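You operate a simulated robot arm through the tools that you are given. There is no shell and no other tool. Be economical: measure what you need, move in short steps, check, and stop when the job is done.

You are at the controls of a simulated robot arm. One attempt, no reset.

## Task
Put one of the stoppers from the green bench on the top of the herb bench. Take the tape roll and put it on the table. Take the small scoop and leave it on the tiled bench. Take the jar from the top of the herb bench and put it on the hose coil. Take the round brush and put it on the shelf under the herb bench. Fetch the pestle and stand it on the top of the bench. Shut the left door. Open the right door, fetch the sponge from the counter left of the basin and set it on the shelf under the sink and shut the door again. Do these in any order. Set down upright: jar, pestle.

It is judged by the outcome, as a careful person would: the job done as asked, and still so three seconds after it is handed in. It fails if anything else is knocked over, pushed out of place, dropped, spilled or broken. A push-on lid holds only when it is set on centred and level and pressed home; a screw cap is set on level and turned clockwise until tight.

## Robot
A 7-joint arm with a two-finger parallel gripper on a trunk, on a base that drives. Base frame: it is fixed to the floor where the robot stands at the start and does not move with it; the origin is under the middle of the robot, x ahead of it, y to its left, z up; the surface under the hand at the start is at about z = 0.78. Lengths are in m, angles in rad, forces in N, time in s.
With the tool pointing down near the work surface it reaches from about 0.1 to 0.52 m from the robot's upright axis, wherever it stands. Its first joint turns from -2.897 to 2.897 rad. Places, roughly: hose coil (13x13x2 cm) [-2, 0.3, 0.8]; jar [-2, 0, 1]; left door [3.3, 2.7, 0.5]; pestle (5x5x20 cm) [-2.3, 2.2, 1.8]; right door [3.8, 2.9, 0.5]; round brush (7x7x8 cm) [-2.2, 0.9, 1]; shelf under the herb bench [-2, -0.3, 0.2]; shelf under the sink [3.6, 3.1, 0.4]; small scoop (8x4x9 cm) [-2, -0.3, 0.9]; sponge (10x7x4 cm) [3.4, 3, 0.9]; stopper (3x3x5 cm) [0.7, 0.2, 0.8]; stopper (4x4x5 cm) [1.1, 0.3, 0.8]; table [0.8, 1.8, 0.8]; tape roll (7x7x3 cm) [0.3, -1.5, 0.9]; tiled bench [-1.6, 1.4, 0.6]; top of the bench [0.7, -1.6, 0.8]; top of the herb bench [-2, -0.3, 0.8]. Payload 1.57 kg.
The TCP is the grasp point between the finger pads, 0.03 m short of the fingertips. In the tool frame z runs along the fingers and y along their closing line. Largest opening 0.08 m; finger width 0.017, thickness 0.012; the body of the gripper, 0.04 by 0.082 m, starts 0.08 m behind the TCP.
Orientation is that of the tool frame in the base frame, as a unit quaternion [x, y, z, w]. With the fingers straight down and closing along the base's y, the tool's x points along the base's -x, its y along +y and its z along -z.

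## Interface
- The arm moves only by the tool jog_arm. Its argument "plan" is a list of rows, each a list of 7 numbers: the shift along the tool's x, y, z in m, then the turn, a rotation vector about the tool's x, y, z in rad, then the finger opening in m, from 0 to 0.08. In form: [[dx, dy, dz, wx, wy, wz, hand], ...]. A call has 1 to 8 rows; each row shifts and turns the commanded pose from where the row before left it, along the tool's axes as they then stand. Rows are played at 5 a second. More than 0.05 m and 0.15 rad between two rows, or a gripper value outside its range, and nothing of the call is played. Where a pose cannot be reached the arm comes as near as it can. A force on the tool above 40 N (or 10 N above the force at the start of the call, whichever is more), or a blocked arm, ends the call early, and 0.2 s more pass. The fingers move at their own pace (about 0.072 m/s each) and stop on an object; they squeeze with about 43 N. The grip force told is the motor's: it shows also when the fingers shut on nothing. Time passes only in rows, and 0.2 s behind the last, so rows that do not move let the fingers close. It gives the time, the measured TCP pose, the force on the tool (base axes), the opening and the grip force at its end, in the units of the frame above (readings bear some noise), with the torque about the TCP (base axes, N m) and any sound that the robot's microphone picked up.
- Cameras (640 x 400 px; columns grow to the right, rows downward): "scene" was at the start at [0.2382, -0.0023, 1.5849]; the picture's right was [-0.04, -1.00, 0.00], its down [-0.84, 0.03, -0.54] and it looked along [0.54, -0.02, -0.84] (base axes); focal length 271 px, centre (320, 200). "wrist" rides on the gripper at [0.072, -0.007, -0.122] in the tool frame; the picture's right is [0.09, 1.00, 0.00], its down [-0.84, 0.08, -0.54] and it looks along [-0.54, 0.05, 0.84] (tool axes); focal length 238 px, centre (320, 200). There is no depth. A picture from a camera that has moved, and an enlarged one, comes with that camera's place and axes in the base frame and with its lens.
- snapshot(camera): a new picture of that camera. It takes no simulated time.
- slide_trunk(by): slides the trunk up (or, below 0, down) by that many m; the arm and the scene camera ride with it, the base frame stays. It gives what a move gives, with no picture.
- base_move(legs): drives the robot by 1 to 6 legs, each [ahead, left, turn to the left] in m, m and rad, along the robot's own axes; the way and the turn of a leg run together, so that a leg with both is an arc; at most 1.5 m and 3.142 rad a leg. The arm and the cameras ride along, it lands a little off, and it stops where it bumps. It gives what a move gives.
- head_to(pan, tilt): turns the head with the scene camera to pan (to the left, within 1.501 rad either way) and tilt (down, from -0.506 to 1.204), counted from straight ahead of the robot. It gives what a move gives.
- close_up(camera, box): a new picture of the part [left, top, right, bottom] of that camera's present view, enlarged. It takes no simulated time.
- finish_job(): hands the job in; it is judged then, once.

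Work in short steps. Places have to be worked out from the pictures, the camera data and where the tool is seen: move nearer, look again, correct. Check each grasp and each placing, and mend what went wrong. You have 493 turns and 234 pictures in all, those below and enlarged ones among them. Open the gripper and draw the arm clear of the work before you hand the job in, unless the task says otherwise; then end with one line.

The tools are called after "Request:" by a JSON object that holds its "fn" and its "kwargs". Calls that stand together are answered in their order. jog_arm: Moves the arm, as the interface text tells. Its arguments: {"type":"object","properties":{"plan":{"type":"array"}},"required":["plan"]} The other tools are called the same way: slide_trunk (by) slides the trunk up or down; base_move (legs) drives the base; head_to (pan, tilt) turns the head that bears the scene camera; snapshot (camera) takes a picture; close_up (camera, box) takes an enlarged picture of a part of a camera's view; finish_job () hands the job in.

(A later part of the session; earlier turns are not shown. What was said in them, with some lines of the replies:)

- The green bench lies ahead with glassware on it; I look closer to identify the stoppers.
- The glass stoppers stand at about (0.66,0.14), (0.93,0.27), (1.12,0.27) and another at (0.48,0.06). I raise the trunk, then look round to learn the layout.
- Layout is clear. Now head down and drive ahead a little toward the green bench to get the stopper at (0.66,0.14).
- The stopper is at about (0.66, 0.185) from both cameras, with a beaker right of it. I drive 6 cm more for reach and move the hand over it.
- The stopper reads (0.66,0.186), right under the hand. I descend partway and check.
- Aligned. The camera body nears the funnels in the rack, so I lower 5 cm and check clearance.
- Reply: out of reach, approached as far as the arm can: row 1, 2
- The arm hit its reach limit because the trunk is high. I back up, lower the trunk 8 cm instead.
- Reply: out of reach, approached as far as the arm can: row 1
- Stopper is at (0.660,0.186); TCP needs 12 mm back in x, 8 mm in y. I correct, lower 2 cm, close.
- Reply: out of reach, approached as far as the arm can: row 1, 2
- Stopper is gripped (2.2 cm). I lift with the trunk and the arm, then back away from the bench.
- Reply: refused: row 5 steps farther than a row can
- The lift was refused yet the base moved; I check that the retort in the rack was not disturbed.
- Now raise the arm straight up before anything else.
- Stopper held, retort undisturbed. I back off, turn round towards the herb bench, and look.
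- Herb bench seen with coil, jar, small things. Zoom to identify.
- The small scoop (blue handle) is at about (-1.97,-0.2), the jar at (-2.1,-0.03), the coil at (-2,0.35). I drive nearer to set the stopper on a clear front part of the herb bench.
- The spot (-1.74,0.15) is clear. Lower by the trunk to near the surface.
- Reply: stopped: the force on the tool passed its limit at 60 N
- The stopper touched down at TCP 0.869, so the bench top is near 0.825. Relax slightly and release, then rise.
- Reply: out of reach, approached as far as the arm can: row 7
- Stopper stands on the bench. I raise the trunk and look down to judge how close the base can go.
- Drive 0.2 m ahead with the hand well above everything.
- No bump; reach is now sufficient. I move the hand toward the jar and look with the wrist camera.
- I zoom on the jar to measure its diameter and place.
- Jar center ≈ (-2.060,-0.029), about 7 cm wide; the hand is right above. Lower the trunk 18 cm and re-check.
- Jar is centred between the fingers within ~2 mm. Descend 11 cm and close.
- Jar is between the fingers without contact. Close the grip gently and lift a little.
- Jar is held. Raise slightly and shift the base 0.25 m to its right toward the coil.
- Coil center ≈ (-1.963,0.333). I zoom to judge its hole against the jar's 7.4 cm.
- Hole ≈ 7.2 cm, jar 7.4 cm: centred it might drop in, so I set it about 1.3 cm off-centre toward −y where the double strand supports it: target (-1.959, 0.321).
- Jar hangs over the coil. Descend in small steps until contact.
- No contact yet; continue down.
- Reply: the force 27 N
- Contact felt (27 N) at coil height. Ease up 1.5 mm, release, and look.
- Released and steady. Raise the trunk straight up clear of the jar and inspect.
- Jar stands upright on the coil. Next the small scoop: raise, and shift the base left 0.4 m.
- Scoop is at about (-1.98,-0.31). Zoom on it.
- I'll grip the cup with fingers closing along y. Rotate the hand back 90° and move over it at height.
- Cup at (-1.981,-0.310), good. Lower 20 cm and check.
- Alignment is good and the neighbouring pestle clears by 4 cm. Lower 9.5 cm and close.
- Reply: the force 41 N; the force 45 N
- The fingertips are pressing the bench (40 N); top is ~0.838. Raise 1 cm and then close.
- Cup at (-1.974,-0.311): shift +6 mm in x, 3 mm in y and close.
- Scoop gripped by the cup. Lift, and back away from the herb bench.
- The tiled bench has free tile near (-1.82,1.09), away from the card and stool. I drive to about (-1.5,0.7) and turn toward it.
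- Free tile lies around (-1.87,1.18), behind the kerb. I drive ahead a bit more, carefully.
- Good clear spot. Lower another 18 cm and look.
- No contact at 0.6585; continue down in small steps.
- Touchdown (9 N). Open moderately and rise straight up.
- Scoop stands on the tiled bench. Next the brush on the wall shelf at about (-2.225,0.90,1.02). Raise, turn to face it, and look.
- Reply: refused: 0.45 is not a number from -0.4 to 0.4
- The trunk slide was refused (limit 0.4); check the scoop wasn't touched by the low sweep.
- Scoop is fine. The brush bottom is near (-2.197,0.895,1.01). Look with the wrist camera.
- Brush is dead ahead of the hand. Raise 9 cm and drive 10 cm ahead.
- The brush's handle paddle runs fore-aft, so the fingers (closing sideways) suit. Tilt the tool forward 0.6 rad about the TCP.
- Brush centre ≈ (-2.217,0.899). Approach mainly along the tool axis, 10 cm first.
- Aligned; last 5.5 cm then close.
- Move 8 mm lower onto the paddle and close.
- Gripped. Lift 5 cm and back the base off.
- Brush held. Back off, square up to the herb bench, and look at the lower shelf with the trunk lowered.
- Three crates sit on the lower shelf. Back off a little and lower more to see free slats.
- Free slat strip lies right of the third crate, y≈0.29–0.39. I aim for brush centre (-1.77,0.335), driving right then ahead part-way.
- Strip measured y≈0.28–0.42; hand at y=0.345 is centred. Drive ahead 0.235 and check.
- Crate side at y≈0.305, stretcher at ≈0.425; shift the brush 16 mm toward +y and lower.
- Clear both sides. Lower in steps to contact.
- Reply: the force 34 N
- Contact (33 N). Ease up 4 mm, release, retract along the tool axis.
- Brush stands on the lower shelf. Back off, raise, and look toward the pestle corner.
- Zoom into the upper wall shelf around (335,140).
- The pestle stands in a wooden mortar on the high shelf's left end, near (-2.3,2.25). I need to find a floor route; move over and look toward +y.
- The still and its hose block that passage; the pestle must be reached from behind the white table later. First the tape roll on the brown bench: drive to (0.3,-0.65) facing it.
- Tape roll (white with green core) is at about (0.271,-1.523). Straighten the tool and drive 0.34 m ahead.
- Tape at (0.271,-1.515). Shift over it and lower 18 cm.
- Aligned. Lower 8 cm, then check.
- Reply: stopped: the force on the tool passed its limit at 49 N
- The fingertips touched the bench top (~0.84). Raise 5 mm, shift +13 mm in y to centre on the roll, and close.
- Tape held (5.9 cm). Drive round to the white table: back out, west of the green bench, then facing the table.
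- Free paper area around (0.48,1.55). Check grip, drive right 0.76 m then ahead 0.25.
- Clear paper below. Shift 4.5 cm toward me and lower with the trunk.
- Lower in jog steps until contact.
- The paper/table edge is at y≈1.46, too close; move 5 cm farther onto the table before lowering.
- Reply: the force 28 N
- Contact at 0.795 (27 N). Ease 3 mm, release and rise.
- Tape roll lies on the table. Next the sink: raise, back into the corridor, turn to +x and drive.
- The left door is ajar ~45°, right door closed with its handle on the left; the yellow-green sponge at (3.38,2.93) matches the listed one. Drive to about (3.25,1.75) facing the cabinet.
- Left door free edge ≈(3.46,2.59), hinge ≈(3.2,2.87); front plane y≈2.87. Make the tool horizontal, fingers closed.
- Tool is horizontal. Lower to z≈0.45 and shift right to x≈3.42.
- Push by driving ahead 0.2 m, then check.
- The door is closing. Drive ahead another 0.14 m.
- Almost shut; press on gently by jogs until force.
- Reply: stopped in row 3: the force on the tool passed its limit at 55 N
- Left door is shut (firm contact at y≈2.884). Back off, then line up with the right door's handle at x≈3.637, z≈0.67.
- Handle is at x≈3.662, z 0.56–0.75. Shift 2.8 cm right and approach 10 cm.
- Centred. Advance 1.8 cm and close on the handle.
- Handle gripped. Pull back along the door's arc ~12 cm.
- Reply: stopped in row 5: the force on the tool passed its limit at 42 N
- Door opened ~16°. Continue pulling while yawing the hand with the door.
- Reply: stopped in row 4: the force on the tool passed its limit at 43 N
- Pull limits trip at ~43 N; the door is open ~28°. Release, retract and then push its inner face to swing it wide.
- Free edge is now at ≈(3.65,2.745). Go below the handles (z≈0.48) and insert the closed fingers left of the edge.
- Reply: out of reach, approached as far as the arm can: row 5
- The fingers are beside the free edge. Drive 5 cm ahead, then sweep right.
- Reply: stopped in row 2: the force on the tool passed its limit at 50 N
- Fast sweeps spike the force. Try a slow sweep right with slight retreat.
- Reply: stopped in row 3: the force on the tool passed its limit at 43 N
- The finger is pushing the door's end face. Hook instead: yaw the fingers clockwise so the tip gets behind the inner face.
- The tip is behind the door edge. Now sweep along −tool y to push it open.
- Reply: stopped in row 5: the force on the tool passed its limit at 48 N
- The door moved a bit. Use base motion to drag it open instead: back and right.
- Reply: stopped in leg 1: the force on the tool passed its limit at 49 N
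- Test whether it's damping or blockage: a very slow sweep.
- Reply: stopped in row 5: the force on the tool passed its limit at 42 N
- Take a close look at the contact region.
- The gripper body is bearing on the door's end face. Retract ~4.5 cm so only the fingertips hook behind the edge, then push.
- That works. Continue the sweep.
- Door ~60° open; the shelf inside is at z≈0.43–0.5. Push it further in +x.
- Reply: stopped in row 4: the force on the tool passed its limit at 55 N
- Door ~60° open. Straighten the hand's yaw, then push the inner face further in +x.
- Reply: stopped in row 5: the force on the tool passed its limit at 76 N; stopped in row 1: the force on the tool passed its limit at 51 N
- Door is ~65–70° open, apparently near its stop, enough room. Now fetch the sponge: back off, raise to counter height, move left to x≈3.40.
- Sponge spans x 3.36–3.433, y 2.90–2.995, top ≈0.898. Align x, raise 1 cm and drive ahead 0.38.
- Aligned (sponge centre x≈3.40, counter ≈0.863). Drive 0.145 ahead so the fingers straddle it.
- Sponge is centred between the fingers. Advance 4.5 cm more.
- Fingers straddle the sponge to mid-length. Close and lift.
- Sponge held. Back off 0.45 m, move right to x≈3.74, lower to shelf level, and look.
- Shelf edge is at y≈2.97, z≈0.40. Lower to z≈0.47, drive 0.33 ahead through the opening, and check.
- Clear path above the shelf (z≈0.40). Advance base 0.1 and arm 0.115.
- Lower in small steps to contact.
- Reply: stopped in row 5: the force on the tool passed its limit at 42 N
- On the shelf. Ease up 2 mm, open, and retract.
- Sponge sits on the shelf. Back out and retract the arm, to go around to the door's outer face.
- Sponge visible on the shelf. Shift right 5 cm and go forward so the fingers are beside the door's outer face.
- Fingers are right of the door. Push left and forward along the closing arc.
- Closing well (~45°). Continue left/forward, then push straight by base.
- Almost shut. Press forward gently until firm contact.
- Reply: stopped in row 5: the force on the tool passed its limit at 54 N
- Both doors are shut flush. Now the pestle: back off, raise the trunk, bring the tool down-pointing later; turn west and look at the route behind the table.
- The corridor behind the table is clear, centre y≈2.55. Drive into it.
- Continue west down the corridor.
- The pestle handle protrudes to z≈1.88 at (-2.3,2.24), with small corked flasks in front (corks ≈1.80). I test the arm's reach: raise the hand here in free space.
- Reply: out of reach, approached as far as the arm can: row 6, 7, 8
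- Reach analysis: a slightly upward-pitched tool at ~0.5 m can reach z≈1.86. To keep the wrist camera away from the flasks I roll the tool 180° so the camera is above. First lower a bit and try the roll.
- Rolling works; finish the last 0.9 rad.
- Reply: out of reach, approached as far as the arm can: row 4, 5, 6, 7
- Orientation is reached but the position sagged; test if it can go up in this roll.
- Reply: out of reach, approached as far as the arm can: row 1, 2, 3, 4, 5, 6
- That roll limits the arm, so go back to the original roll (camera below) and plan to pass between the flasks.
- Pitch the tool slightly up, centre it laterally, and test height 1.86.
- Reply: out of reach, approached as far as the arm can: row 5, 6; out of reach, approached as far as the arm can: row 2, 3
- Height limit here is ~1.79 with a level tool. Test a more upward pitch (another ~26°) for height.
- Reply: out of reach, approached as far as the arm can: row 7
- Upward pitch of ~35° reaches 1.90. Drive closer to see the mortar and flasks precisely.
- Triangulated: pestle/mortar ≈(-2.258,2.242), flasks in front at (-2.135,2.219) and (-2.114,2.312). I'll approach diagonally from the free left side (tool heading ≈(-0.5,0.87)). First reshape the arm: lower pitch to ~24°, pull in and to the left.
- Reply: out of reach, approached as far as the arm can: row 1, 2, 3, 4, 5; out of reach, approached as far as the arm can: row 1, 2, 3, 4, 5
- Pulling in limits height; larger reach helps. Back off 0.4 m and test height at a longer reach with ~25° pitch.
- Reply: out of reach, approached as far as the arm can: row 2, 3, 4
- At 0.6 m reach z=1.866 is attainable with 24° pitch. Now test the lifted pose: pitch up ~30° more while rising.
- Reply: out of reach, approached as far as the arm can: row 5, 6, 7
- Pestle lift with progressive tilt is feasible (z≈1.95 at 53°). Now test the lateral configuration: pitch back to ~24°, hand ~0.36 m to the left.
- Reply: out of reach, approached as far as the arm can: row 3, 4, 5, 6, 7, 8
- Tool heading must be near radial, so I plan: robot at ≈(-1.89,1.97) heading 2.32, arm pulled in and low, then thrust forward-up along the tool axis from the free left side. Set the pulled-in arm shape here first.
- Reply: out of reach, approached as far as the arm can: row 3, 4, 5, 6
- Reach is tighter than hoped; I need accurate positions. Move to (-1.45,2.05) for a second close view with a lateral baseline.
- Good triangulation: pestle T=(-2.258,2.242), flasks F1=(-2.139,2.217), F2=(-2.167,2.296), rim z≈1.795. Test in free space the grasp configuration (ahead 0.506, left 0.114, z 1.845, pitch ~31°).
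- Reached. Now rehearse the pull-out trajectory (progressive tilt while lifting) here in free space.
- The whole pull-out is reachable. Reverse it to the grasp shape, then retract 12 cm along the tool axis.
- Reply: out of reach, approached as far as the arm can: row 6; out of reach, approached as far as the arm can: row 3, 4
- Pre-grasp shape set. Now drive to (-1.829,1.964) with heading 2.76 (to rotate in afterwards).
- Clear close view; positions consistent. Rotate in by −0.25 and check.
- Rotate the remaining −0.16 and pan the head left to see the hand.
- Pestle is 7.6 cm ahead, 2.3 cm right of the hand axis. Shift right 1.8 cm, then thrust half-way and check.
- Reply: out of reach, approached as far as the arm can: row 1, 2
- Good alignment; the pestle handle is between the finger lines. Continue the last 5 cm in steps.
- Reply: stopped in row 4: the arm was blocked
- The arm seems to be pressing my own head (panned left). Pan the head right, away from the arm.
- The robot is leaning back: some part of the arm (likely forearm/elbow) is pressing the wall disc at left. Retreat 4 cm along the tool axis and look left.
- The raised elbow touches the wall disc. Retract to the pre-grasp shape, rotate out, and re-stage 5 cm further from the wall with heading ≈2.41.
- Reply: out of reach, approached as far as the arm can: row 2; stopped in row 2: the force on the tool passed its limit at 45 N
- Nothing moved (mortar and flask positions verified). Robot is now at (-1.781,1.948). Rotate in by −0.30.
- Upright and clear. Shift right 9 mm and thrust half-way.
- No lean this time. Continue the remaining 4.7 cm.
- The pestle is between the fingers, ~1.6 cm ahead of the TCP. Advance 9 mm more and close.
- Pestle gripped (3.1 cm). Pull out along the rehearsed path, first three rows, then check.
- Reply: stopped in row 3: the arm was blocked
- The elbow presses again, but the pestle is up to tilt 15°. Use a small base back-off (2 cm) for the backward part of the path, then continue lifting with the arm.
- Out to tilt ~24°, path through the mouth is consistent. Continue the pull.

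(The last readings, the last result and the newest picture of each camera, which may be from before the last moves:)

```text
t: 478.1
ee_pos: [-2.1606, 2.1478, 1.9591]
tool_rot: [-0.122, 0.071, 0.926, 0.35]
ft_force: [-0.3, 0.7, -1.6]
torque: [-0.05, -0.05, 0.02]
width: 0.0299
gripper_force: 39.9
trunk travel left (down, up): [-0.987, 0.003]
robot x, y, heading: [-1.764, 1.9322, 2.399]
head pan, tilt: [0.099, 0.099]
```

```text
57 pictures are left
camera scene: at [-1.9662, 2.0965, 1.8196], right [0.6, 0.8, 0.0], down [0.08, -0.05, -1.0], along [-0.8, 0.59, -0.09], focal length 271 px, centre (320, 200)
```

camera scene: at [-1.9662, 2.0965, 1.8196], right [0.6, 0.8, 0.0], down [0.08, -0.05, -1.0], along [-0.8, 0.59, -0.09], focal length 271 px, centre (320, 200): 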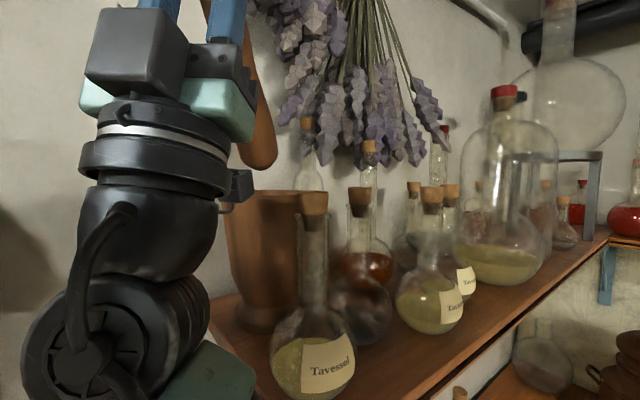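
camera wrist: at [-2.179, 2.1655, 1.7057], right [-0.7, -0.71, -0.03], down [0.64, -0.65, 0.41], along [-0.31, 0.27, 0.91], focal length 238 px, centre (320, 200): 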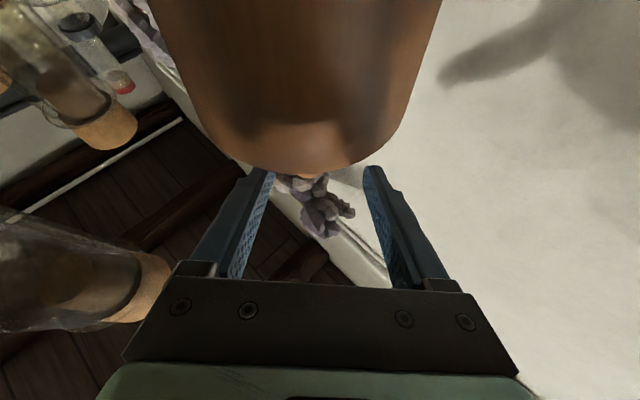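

The pestle is free of the mortar. Rotate out to the left, then drive away eastward.

Request:
{"fn": "base_move", "kwargs": {"legs": [[0, 0, 0.4]]}}

Request:
{"fn": "base_move", "kwargs": {"legs": [[-0.4, 0, 0]]}}

Request:
{"fn": "head_to", "kwargs": {"pan": 0.0, "tilt": 0.1}}

Request:
{"fn": "snapshot", "kwargs": {"camera": "scene"}}

```text
t: 479.7
ee_pos: [-2.2207, 1.985, 1.9551]
tool_rot: [-0.138, 0.047, 0.977, 0.158]
ft_force: [1.8, 0.8, -1.5]
torque: [0.03, -0.34, -0.14]
width: 0.0298
gripper_force: 39.1
trunk travel left (down, up): [-0.987, 0.003]
robot x, y, heading: [-1.7656, 1.9317, 2.803]
head pan, tilt: [0.099, 0.099]
```

```text
t: 482.2
ee_pos: [-1.842, 1.8488, 1.9557]
tool_rot: [-0.138, 0.046, 0.977, 0.153]
ft_force: [-0.9, 0.1, -0.8]
torque: [-0.01, -0.04, 0.0]
width: 0.0297
gripper_force: 39.4
trunk travel left (down, up): [-0.987, 0.003]
robot x, y, heading: [-1.3877, 1.8056, 2.816]
head pan, tilt: [0.099, 0.099]
```

```text
t: 482.8
ee_pos: [-1.8411, 1.8484, 1.9562]
tool_rot: [-0.138, 0.046, 0.977, 0.153]
ft_force: [-0.3, 0.3, -1.3]
torque: [-0.05, -0.06, 0.02]
width: 0.0297
gripper_force: 39.9
trunk travel left (down, up): [-0.987, 0.003]
robot x, y, heading: [-1.3905, 1.8028, 2.81]
head pan, tilt: [0.0, 0.099]
```

```text
56 pictures are left
camera scene: at [-1.6375, 1.8872, 1.818], right [0.32, 0.95, 0.0], down [0.09, -0.03, -1.0], along [-0.94, 0.32, -0.1], focal length 271 px, centre (320, 200)
```

scene: 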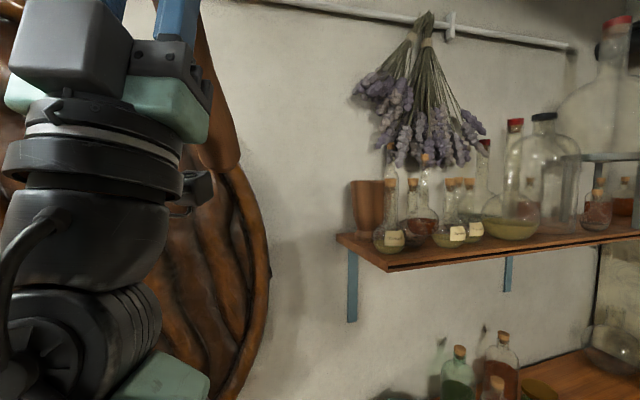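

Mortar and flasks undisturbed. Move right (+y) away from the tiled bench into the corridor.

Request:
{"fn": "base_move", "kwargs": {"legs": [[0, -0.65, 0]]}}

Request:
{"fn": "base_move", "kwargs": {"legs": [[-0.2, 0, 0]]}}

Request:
{"fn": "head_to", "kwargs": {"pan": 0.7, "tilt": 0.6}}

Request:
{"fn": "snapshot", "kwargs": {"camera": "scene"}}

```text
t: 486.4
ee_pos: [-1.6337, 2.4549, 1.9559]
tool_rot: [-0.139, 0.044, 0.978, 0.152]
ft_force: [-0.1, -0.3, -1.7]
torque: [-0.04, -0.12, 0.03]
width: 0.0301
gripper_force: 39.2
trunk travel left (down, up): [-0.987, 0.003]
robot x, y, heading: [-1.1801, 2.4139, 2.811]
head pan, tilt: [0.0, 0.099]
```

```text
t: 488.0
ee_pos: [-1.4475, 2.3922, 1.9548]
tool_rot: [-0.139, 0.045, 0.978, 0.151]
ft_force: [0.3, -0.5, -1.7]
torque: [-0.02, -0.07, -0.03]
width: 0.0299
gripper_force: 39.4
trunk travel left (down, up): [-0.987, 0.003]
robot x, y, heading: [-0.9938, 2.3451, 2.814]
head pan, tilt: [0.0, 0.099]
```

```text
t: 489.1
ee_pos: [-1.4456, 2.3907, 1.9561]
tool_rot: [-0.138, 0.045, 0.978, 0.152]
ft_force: [-0.4, -0.4, -1.0]
torque: [-0.02, -0.07, 0.02]
width: 0.0299
gripper_force: 39.0
trunk travel left (down, up): [-0.987, 0.003]
robot x, y, heading: [-0.9936, 2.3428, 2.814]
head pan, tilt: [0.7, 0.6]
```

```text
55 pictures are left
camera scene: at [-1.2372, 2.3693, 1.7717], right [-0.36, 0.93, 0.0], down [0.53, 0.21, -0.83], along [-0.77, -0.3, -0.56], focal length 271 px, centre (320, 200)
```

scene: 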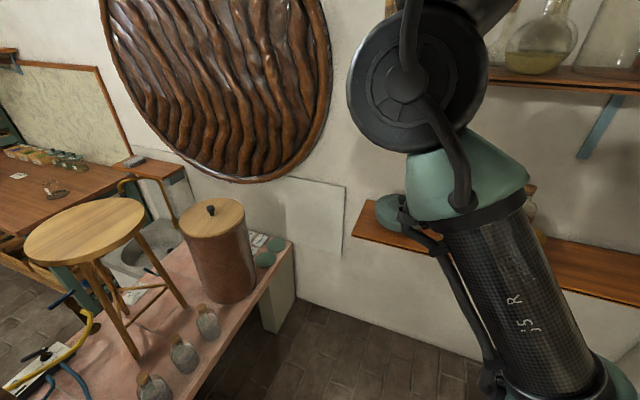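

Everything on the tiled bench still stands. Bring the pestle upright (pitch back ~0.68 rad) while lowering the arm.

Request:
{"fn": "jog_arm", "kwargs": {"plan": [[0.0117, 0, -0.038, 0, 0.085, 0, 0.0], [0.015, 0, -0.037, 0, 0.085, 0, 0.0], [0.018, 0, -0.0356, 0, 0.085, 0, 0.0], [0.021, 0, -0.034, 0, 0.085, 0, 0.0], [0.024, 0, -0.032, 0, 0.085, 0, 0.0], [0.0268, 0, -0.03, 0, 0.085, 0, 0.0], [0.029, 0, -0.028, 0, 0.085, 0, 0.0], [0.031, 0, -0.025, 0, 0.085, 0, 0.0]]}}

Request:
{"fn": "head_to", "kwargs": {"pan": 0.0, "tilt": 0.4}}

Request:
{"fn": "snapshot", "kwargs": {"camera": "scene"}}

```text
t: 490.9
ee_pos: [-1.4519, 2.3759, 1.6353]
tool_rot: [-0.456, 0.093, 0.876, 0.127]
ft_force: [0.0, -0.9, -0.7]
torque: [-0.02, -0.04, 0.02]
width: 0.03
gripper_force: 39.6
trunk travel left (down, up): [-0.987, 0.003]
robot x, y, heading: [-0.9918, 2.3493, 2.815]
head pan, tilt: [0.7, 0.6]
```

```text
t: 492.0
ee_pos: [-1.4516, 2.3782, 1.6351]
tool_rot: [-0.456, 0.093, 0.876, 0.128]
ft_force: [-0.5, -0.5, -1.1]
torque: [-0.01, -0.01, -0.02]
width: 0.0295
gripper_force: 39.6
trunk travel left (down, up): [-0.987, 0.003]
robot x, y, heading: [-0.9893, 2.3459, 2.818]
head pan, tilt: [0.0, 0.4]
```

```text
54 pictures are left
camera scene: at [-1.2418, 2.4306, 1.79], right [0.32, 0.95, 0.0], down [0.37, -0.12, -0.92], along [-0.87, 0.29, -0.39], focal length 271 px, centre (320, 200)
```

scene: 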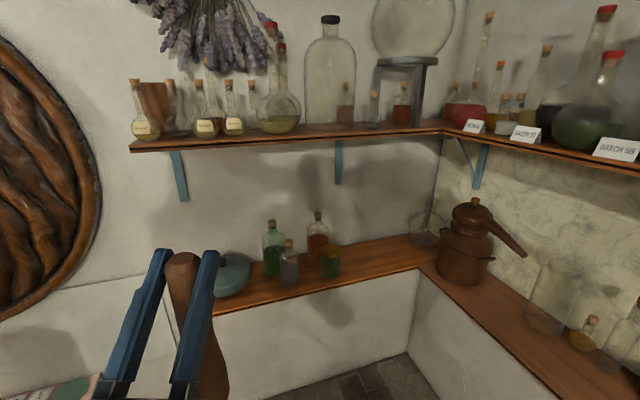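

Pestle held upright. Drive back out: square heading to π, reverse east along the corridor (y≈2.52).

Request:
{"fn": "base_move", "kwargs": {"legs": [[0, -0.17, 0.325]]}}

Request:
{"fn": "base_move", "kwargs": {"legs": [[-1.5, 0, 0], [-1.2, 0, 0]]}}

```text
t: 493.4
ee_pos: [-1.4108, 2.3902, 1.6356]
tool_rot: [-0.466, 0.017, 0.885, -0.016]
ft_force: [-0.1, 0.8, -0.9]
torque: [-0.03, -0.05, 0.02]
width: 0.0297
gripper_force: 39.4
trunk travel left (down, up): [-0.987, 0.003]
robot x, y, heading: [-0.9646, 2.5123, 3.144]
head pan, tilt: [0.0, 0.4]
```

```text
t: 506.7
ee_pos: [1.32, 2.3999, 1.6339]
tool_rot: [-0.466, 0.016, 0.884, -0.018]
ft_force: [0.9, -0.7, -1.1]
torque: [0.02, -0.01, 0.03]
width: 0.0296
gripper_force: 39.8
trunk travel left (down, up): [-0.987, 0.003]
robot x, y, heading: [1.7664, 2.5257, -3.13]
head pan, tilt: [0.0, 0.4]
```

Continue: reverse to x≈3.1, then slide toward −y to y≈0.9.

Request:
{"fn": "base_move", "kwargs": {"legs": [[-1.35, 0, -0.012], [0, 1.5, 0]]}}

Request:
{"fn": "base_move", "kwargs": {"legs": [[0, 0.1, 0], [1.5, 0, 0]]}}

```text
t: 520.6
ee_pos: [2.6764, 0.8595, 1.6349]
tool_rot: [-0.465, 0.014, 0.885, -0.024]
ft_force: [0.4, -0.2, -1.0]
torque: [-0.01, -0.01, -0.01]
width: 0.0298
gripper_force: 39.2
trunk travel left (down, up): [-0.987, 0.003]
robot x, y, heading: [3.1161, 0.9857, -3.126]
head pan, tilt: [0.0, 0.4]
```

```text
t: 528.9
ee_pos: [1.1548, 0.7387, 1.6362]
tool_rot: [-0.465, 0.015, 0.885, -0.021]
ft_force: [0.0, -0.5, -1.0]
torque: [0.0, 0.02, 0.01]
width: 0.0297
gripper_force: 39.3
trunk travel left (down, up): [-0.987, 0.003]
robot x, y, heading: [1.6019, 0.8633, -3.13]
head pan, tilt: [0.0, 0.4]
```

Continue west then south to the brown bench area.

Request:
{"fn": "base_move", "kwargs": {"legs": [[1.5, 0, 0], [0.4, 0, 0], [0, 1.5, 0]]}}

Request:
{"fn": "base_move", "kwargs": {"legs": [[0, 0, 1.56], [0, 0.2, 0]]}}

Request:
{"fn": "head_to", "kwargs": {"pan": 0.0, "tilt": 0.75}}

Request:
{"fn": "snapshot", "kwargs": {"camera": "scene"}}

```text
t: 545.5
ee_pos: [-0.6809, -0.8378, 1.6345]
tool_rot: [-0.466, 0.006, 0.884, -0.038]
ft_force: [-0.2, 0.6, -1.6]
torque: [0.0, -0.01, 0.0]
width: 0.0297
gripper_force: 39.5
trunk travel left (down, up): [-0.987, 0.003]
robot x, y, heading: [-0.2423, -0.6963, -3.092]
head pan, tilt: [0.0, 0.4]
```

```text
t: 551.0
ee_pos: [0.1118, -1.1152, 1.6341]
tool_rot: [0.329, 0.33, -0.589, 0.661]
ft_force: [0.3, -0.3, -1.0]
torque: [0.0, 0.01, 0.01]
width: 0.0297
gripper_force: 38.9
trunk travel left (down, up): [-0.987, 0.003]
robot x, y, heading: [-0.0413, -0.6798, -1.494]
head pan, tilt: [0.0, 0.4]
```

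```text
t: 551.9
ee_pos: [0.1138, -1.1163, 1.6354]
tool_rot: [0.329, 0.33, -0.588, 0.661]
ft_force: [-0.4, -0.1, -0.6]
torque: [0.03, -0.02, 0.02]
width: 0.0297
gripper_force: 39.2
trunk travel left (down, up): [-0.987, 0.003]
robot x, y, heading: [-0.042, -0.6806, -1.493]
head pan, tilt: [0.0, 0.75]
```

```text
53 pictures are left
camera scene: at [-0.022, -0.9314, 1.759], right [-1.0, -0.08, 0.0], down [-0.05, 0.68, -0.73], along [0.06, -0.73, -0.68], focal length 271 px, centre (320, 200)
```

scene: 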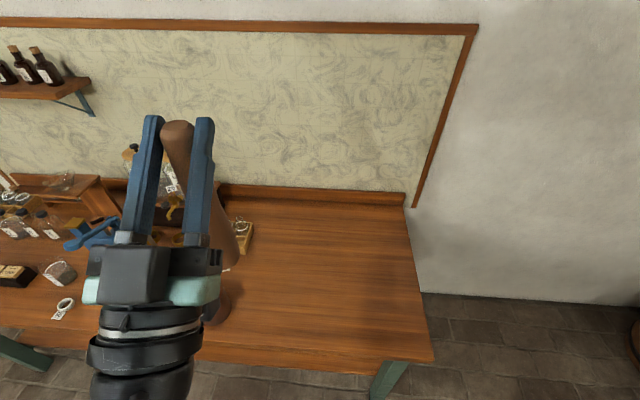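

Pestle looks vertical (line to the vertical vanishing point). Free spot near the front edge around (0.05,-1.30). Lower the trunk to TCP≈1.12, then drive in.

Request:
{"fn": "slide_trunk", "kwargs": {"by": -0.4}}

Request:
{"fn": "slide_trunk", "kwargs": {"by": -0.11}}

Request:
{"fn": "base_move", "kwargs": {"legs": [[0.166, -0.076, -0.07]]}}

Request:
{"fn": "head_to", "kwargs": {"pan": 0.3, "tilt": 0.8}}

Request:
{"fn": "snapshot", "kwargs": {"camera": "scene"}}

```text
t: 555.7
ee_pos: [0.1125, -1.1155, 1.234]
tool_rot: [0.329, 0.329, -0.589, 0.66]
ft_force: [0.0, -1.0, -1.6]
torque: [0.0, -0.02, 0.0]
width: 0.0298
gripper_force: 39.2
trunk travel left (down, up): [-0.587, 0.403]
robot x, y, heading: [-0.0402, -0.681, -1.486]
head pan, tilt: [0.0, 0.75]
```

```text
t: 557.1
ee_pos: [0.1126, -1.1156, 1.1243]
tool_rot: [0.329, 0.33, -0.589, 0.66]
ft_force: [0.1, 0.8, -1.4]
torque: [0.07, 0.03, 0.0]
width: 0.0298
gripper_force: 39.4
trunk travel left (down, up): [-0.477, 0.513]
robot x, y, heading: [-0.0401, -0.6805, -1.488]
head pan, tilt: [0.0, 0.75]
```

```text
t: 558.6
ee_pos: [0.0123, -1.2934, 1.125]
tool_rot: [0.34, 0.318, -0.611, 0.64]
ft_force: [-0.1, -0.6, -1.7]
torque: [-0.03, 0.0, -0.01]
width: 0.0297
gripper_force: 39.1
trunk travel left (down, up): [-0.477, 0.513]
robot x, y, heading: [-0.1103, -0.8454, -1.559]
head pan, tilt: [0.0, 0.75]
```

```text
t: 559.4
ee_pos: [0.0127, -1.2915, 1.1245]
tool_rot: [0.341, 0.318, -0.611, 0.64]
ft_force: [0.7, -0.2, -0.7]
torque: [-0.01, 0.01, 0.02]
width: 0.0295
gripper_force: 38.6
trunk travel left (down, up): [-0.477, 0.513]
robot x, y, heading: [-0.1083, -0.8491, -1.558]
head pan, tilt: [0.3, 0.799]
```

```text
52 pictures are left
camera scene: at [-0.0856, -1.0936, 1.2449], right [-0.95, -0.3, 0.0], down [-0.22, 0.68, -0.7], along [0.21, -0.66, -0.72], focal length 271 px, centre (320, 200)
```

scene: 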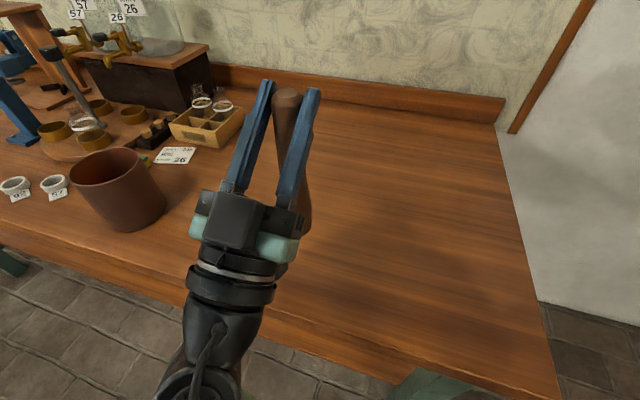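

Spot is clear, 10 cm inside the front edge. Lower 7 cm, then feel for the surface in small steps.

Request:
{"fn": "slide_trunk", "kwargs": {"by": -0.07}}

Request:
{"fn": "jog_arm", "kwargs": {"plan": [[0.0082, 0, -0.0057, 0, 0, 0, 0.0], [0.0041, 0, -0.0028, 0, 0, 0, 0.0], [0.0033, 0, -0.0023, 0, 0, 0, 0.0], [0.0033, 0, -0.0023, 0, 0, 0, 0.0], [0.0033, 0, -0.0023, 0, 0, 0, 0.0], [0, 0, 0, 0, 0, 0, 0.0]]}}

Request:
{"fn": "snapshot", "kwargs": {"camera": "scene"}}

```text
t: 560.5
ee_pos: [0.0133, -1.2927, 1.0555]
tool_rot: [0.34, 0.317, -0.612, 0.64]
ft_force: [-0.3, -0.2, -1.6]
torque: [0.01, 0.01, -0.04]
width: 0.0297
gripper_force: 39.4
trunk travel left (down, up): [-0.407, 0.583]
robot x, y, heading: [-0.1107, -0.8513, -1.559]
head pan, tilt: [0.3, 0.799]
```

```text
t: 561.9
ee_pos: [0.0148, -1.2923, 1.0276]
tool_rot: [0.34, 0.318, -0.611, 0.641]
ft_force: [-0.2, 0.5, -1.2]
torque: [0.02, -0.01, 0.05]
width: 0.0293
gripper_force: 38.7
trunk travel left (down, up): [-0.407, 0.583]
robot x, y, heading: [-0.1106, -0.8471, -1.565]
head pan, tilt: [0.3, 0.799]
```

```text
51 pictures are left
camera scene: at [-0.0856, -1.0935, 1.1749], right [-0.95, -0.3, 0.0], down [-0.22, 0.68, -0.7], along [0.21, -0.66, -0.72], focal length 271 px, centre (320, 200)
```

scene: 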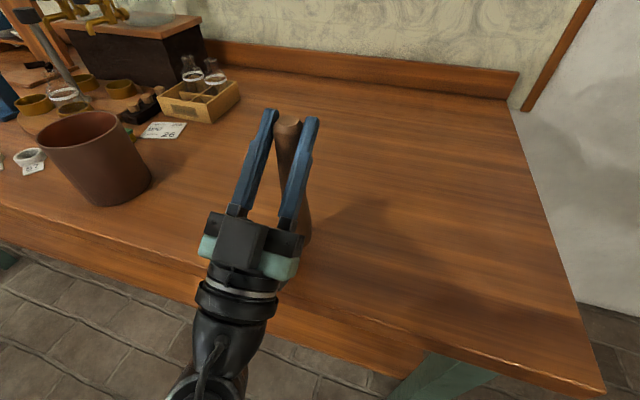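

Request:
{"fn": "jog_arm", "kwargs": {"plan": [[0.0025, 0, -0.0017, 0, 0, 0, 0.0], [0.0025, 0, -0.0017, 0, 0, 0, 0.0], [0.0025, 0, -0.0017, 0, 0, 0, 0.0], [0.0025, 0, -0.0017, 0, 0, 0, 0.0], [0.0025, 0, -0.0017, 0, 0, 0, 0.0], [0, 0, 0, 0, 0, 0, 0.0]]}}

```text
t: 563.5
ee_pos: [0.0142, -1.2889, 1.0195]
tool_rot: [0.337, 0.312, -0.613, 0.643]
ft_force: [0.3, -1.1, 11.0]
torque: [-0.25, -0.06, 0.01]
width: 0.0296
gripper_force: 39.5
trunk travel left (down, up): [-0.407, 0.583]
robot x, y, heading: [-0.1107, -0.8466, -1.566]
head pan, tilt: [0.3, 0.799]
stopped in row 6: the force on the tool passed its limit at 40 N (the readings are from after the stop); the commanded pose is now the measured one
```

Contact. Check the pestle's base and verticality before release.

Request:
{"fn": "close_up", "kwargs": {"camera": "scene", "box": [200, 90, 380, 270]}}

Request:
{"fn": "snapshot", "kwargs": {"camera": "wrist"}}

```text
2.22 times, centred on (290, 180) of scene
camera zoom: at [-0.0856, -1.0928, 1.1746], right [-0.95, -0.3, 0.0], down [-0.22, 0.68, -0.7], along [0.21, -0.66, -0.72], focal length 603 px, centre (387, 244)
```

zoom: 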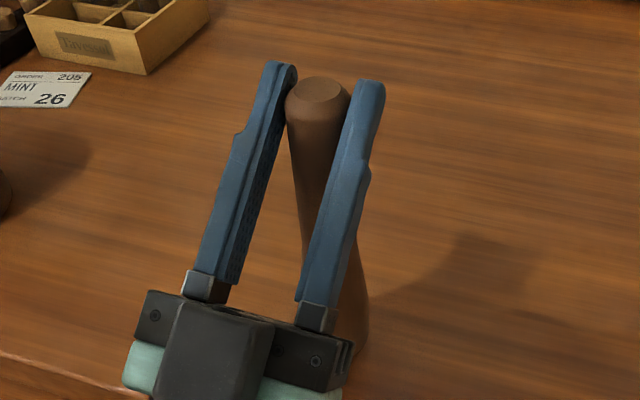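

```text
49 pictures are left
camera wrist: at [0.012, -1.2303, 0.8906], right [1.0, -0.03, -0.02], down [0.04, 0.93, 0.37], along [0.01, -0.37, 0.93], focal length 238 px, centre (320, 200)
```

wrist: 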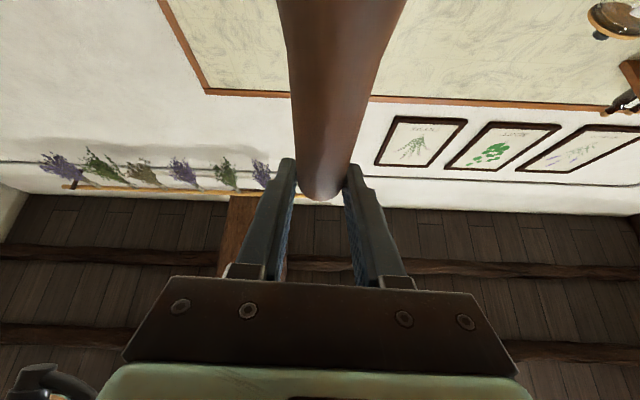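

Pestle looks vertical both ways. Open gently and hold still.

Request:
{"fn": "jog_arm", "kwargs": {"plan": [[-0.0008, 0, 0.0006, 0, 0, 0, 0.0], [0, 0, 0, 0, 0, 0, 0.034], [0, 0, 0, 0, 0, 0, 0.04], [0, 0, 0, 0, 0, 0, 0.05], [0, 0, 0, 0, 0, 0, 0.06]]}}

Request:
{"fn": "close_up", "kwargs": {"camera": "scene", "box": [200, 90, 380, 270]}}

```text
t: 564.6
ee_pos: [0.0138, -1.2908, 1.0186]
tool_rot: [0.338, 0.314, -0.612, 0.642]
ft_force: [-0.6, -0.2, -0.4]
torque: [0.0, -0.01, 0.0]
width: 0.0599
gripper_force: 0.2
trunk travel left (down, up): [-0.407, 0.583]
robot x, y, heading: [-0.1091, -0.8476, -1.567]
head pan, tilt: [0.3, 0.799]
```

```text
2.22 times, centred on (290, 180) of scene
camera zoom: at [-0.0856, -1.0934, 1.1749], right [-0.95, -0.3, 0.0], down [-0.22, 0.68, -0.7], along [0.21, -0.66, -0.72], focal length 603 px, centre (387, 244)
```

zoom: 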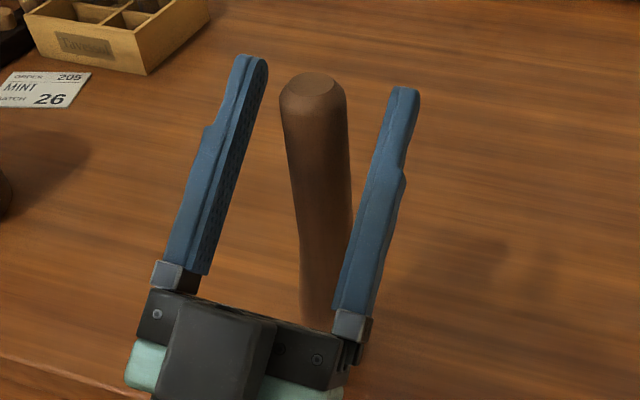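

It stands on its own. Withdraw straight back with the base.

Request:
{"fn": "base_move", "kwargs": {"legs": [[-0.12, 0, 0]]}}

Request:
{"fn": "base_move", "kwargs": {"legs": [[-0.25, 0, 0]]}}

Request:
{"fn": "head_to", "kwargs": {"pan": 0.1, "tilt": 0.6}}

Request:
{"fn": "snapshot", "kwargs": {"camera": "scene"}}

```text
t: 565.9
ee_pos: [0.0128, -1.1704, 1.0192]
tool_rot: [0.338, 0.313, -0.613, 0.642]
ft_force: [-0.3, -0.3, 0.7]
torque: [0.02, -0.05, 0.0]
width: 0.0601
gripper_force: 0.0
trunk travel left (down, up): [-0.407, 0.583]
robot x, y, heading: [-0.1102, -0.7312, -1.561]
head pan, tilt: [0.3, 0.799]
```

```text
t: 567.7
ee_pos: [0.0105, -0.9245, 1.0184]
tool_rot: [0.338, 0.315, -0.611, 0.643]
ft_force: [-0.1, -0.2, 0.6]
torque: [0.0, 0.02, -0.02]
width: 0.0602
gripper_force: 0.0
trunk travel left (down, up): [-0.407, 0.583]
robot x, y, heading: [-0.1133, -0.483, -1.562]
head pan, tilt: [0.3, 0.799]
```

```text
t: 568.4
ee_pos: [0.01, -0.9234, 1.0187]
tool_rot: [0.337, 0.314, -0.612, 0.643]
ft_force: [-0.6, -0.2, 1.4]
torque: [0.03, 0.05, 0.0]
width: 0.0602
gripper_force: 0.1
trunk travel left (down, up): [-0.407, 0.583]
robot x, y, heading: [-0.1136, -0.4807, -1.559]
head pan, tilt: [0.099, 0.6]
```

```text
47 pictures are left
camera scene: at [-0.103, -0.7382, 1.1918], right [-0.99, -0.11, 0.0], down [-0.06, 0.56, -0.82], along [0.09, -0.82, -0.57], focal length 271 px, centre (320, 200)
```

scene: 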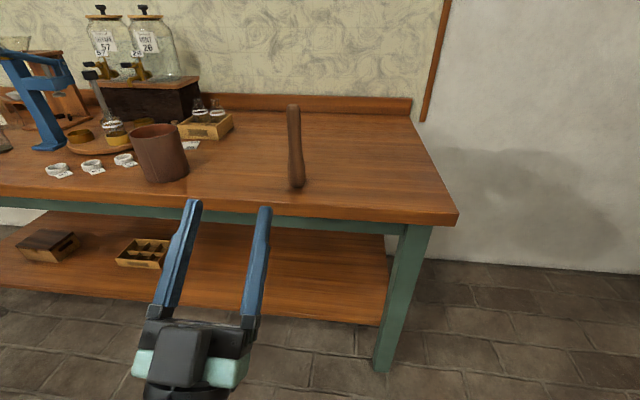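

Pestle stands on the bench. Quick final check of the green bench by panning the head.

Request:
{"fn": "slide_trunk", "kwargs": {"by": 0.4}}

Request:
{"fn": "head_to", "kwargs": {"pan": 1.5, "tilt": 0.5}}

Request:
{"fn": "snapshot", "kwargs": {"camera": "scene"}}

Request:
{"fn": "head_to", "kwargs": {"pan": -1.45, "tilt": 0.4}}

Request:
{"fn": "close_up", "kwargs": {"camera": "scene", "box": [160, 100, 560, 350]}}

```text
t: 572.3
ee_pos: [0.0112, -0.9245, 1.4183]
tool_rot: [0.337, 0.315, -0.611, 0.643]
ft_force: [0.0, 0.2, 0.2]
torque: [-0.01, -0.01, 0.04]
width: 0.0597
gripper_force: 0.1
trunk travel left (down, up): [-0.807, 0.183]
robot x, y, heading: [-0.1097, -0.4814, -1.56]
head pan, tilt: [0.099, 0.6]
```

```text
t: 573.8
ee_pos: [0.0116, -0.9239, 1.419]
tool_rot: [0.338, 0.315, -0.611, 0.643]
ft_force: [0.2, 0.0, 0.7]
torque: [-0.02, 0.01, 0.03]
width: 0.0598
gripper_force: 0.1
trunk travel left (down, up): [-0.807, 0.183]
robot x, y, heading: [-0.1131, -0.4808, -1.558]
head pan, tilt: [1.499, 0.499]
```

```text
46 pictures are left
camera scene: at [-0.0219, -0.656, 1.6009], right [-0.06, -1.0, 0.0], down [-0.48, 0.03, -0.88], along [0.88, -0.05, -0.48], focal length 271 px, centre (320, 200)
```

scene: 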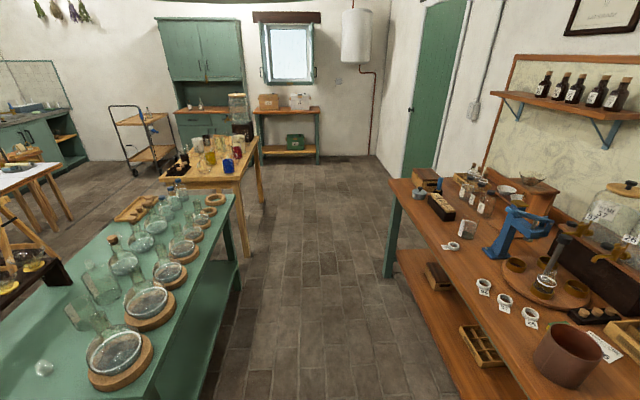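

```text
t: 576.4
ee_pos: [0.0107, -0.9248, 1.4188]
tool_rot: [0.337, 0.314, -0.612, 0.643]
ft_force: [1.1, 0.0, -0.5]
torque: [0.01, -0.03, 0.01]
width: 0.06
gripper_force: 0.1
trunk travel left (down, up): [-0.807, 0.183]
robot x, y, heading: [-0.11, -0.4793, -1.56]
head pan, tilt: [-1.45, 0.4]
```

```text
1.60 times, centred on (360, 225) of scene
camera zoom: at [-0.2046, -0.6625, 1.61], right [-0.13, 0.99, 0.0], down [0.39, 0.05, -0.92], along [-0.91, -0.12, -0.39], focal length 434 px, centre (256, 160)
```

zoom: 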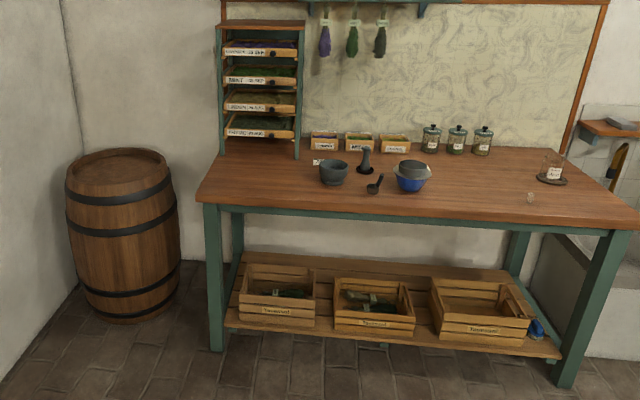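

Everything is in place: jar on the coil, stopper on the herb bench, brush on the lower shelf, doors shut, pestle standing. The hand is open and clear, so I hand in.

Request:
{"fn": "finish_job", "kwargs": {}}

```text
The job is handed in.
```

All eight tasks are done and the job is handed in, with the gripper open and clear. The last camera checks showed the herb bench items and the pestle in place, and the scoop, tape roll, sponge and doors each looked right when I left them.
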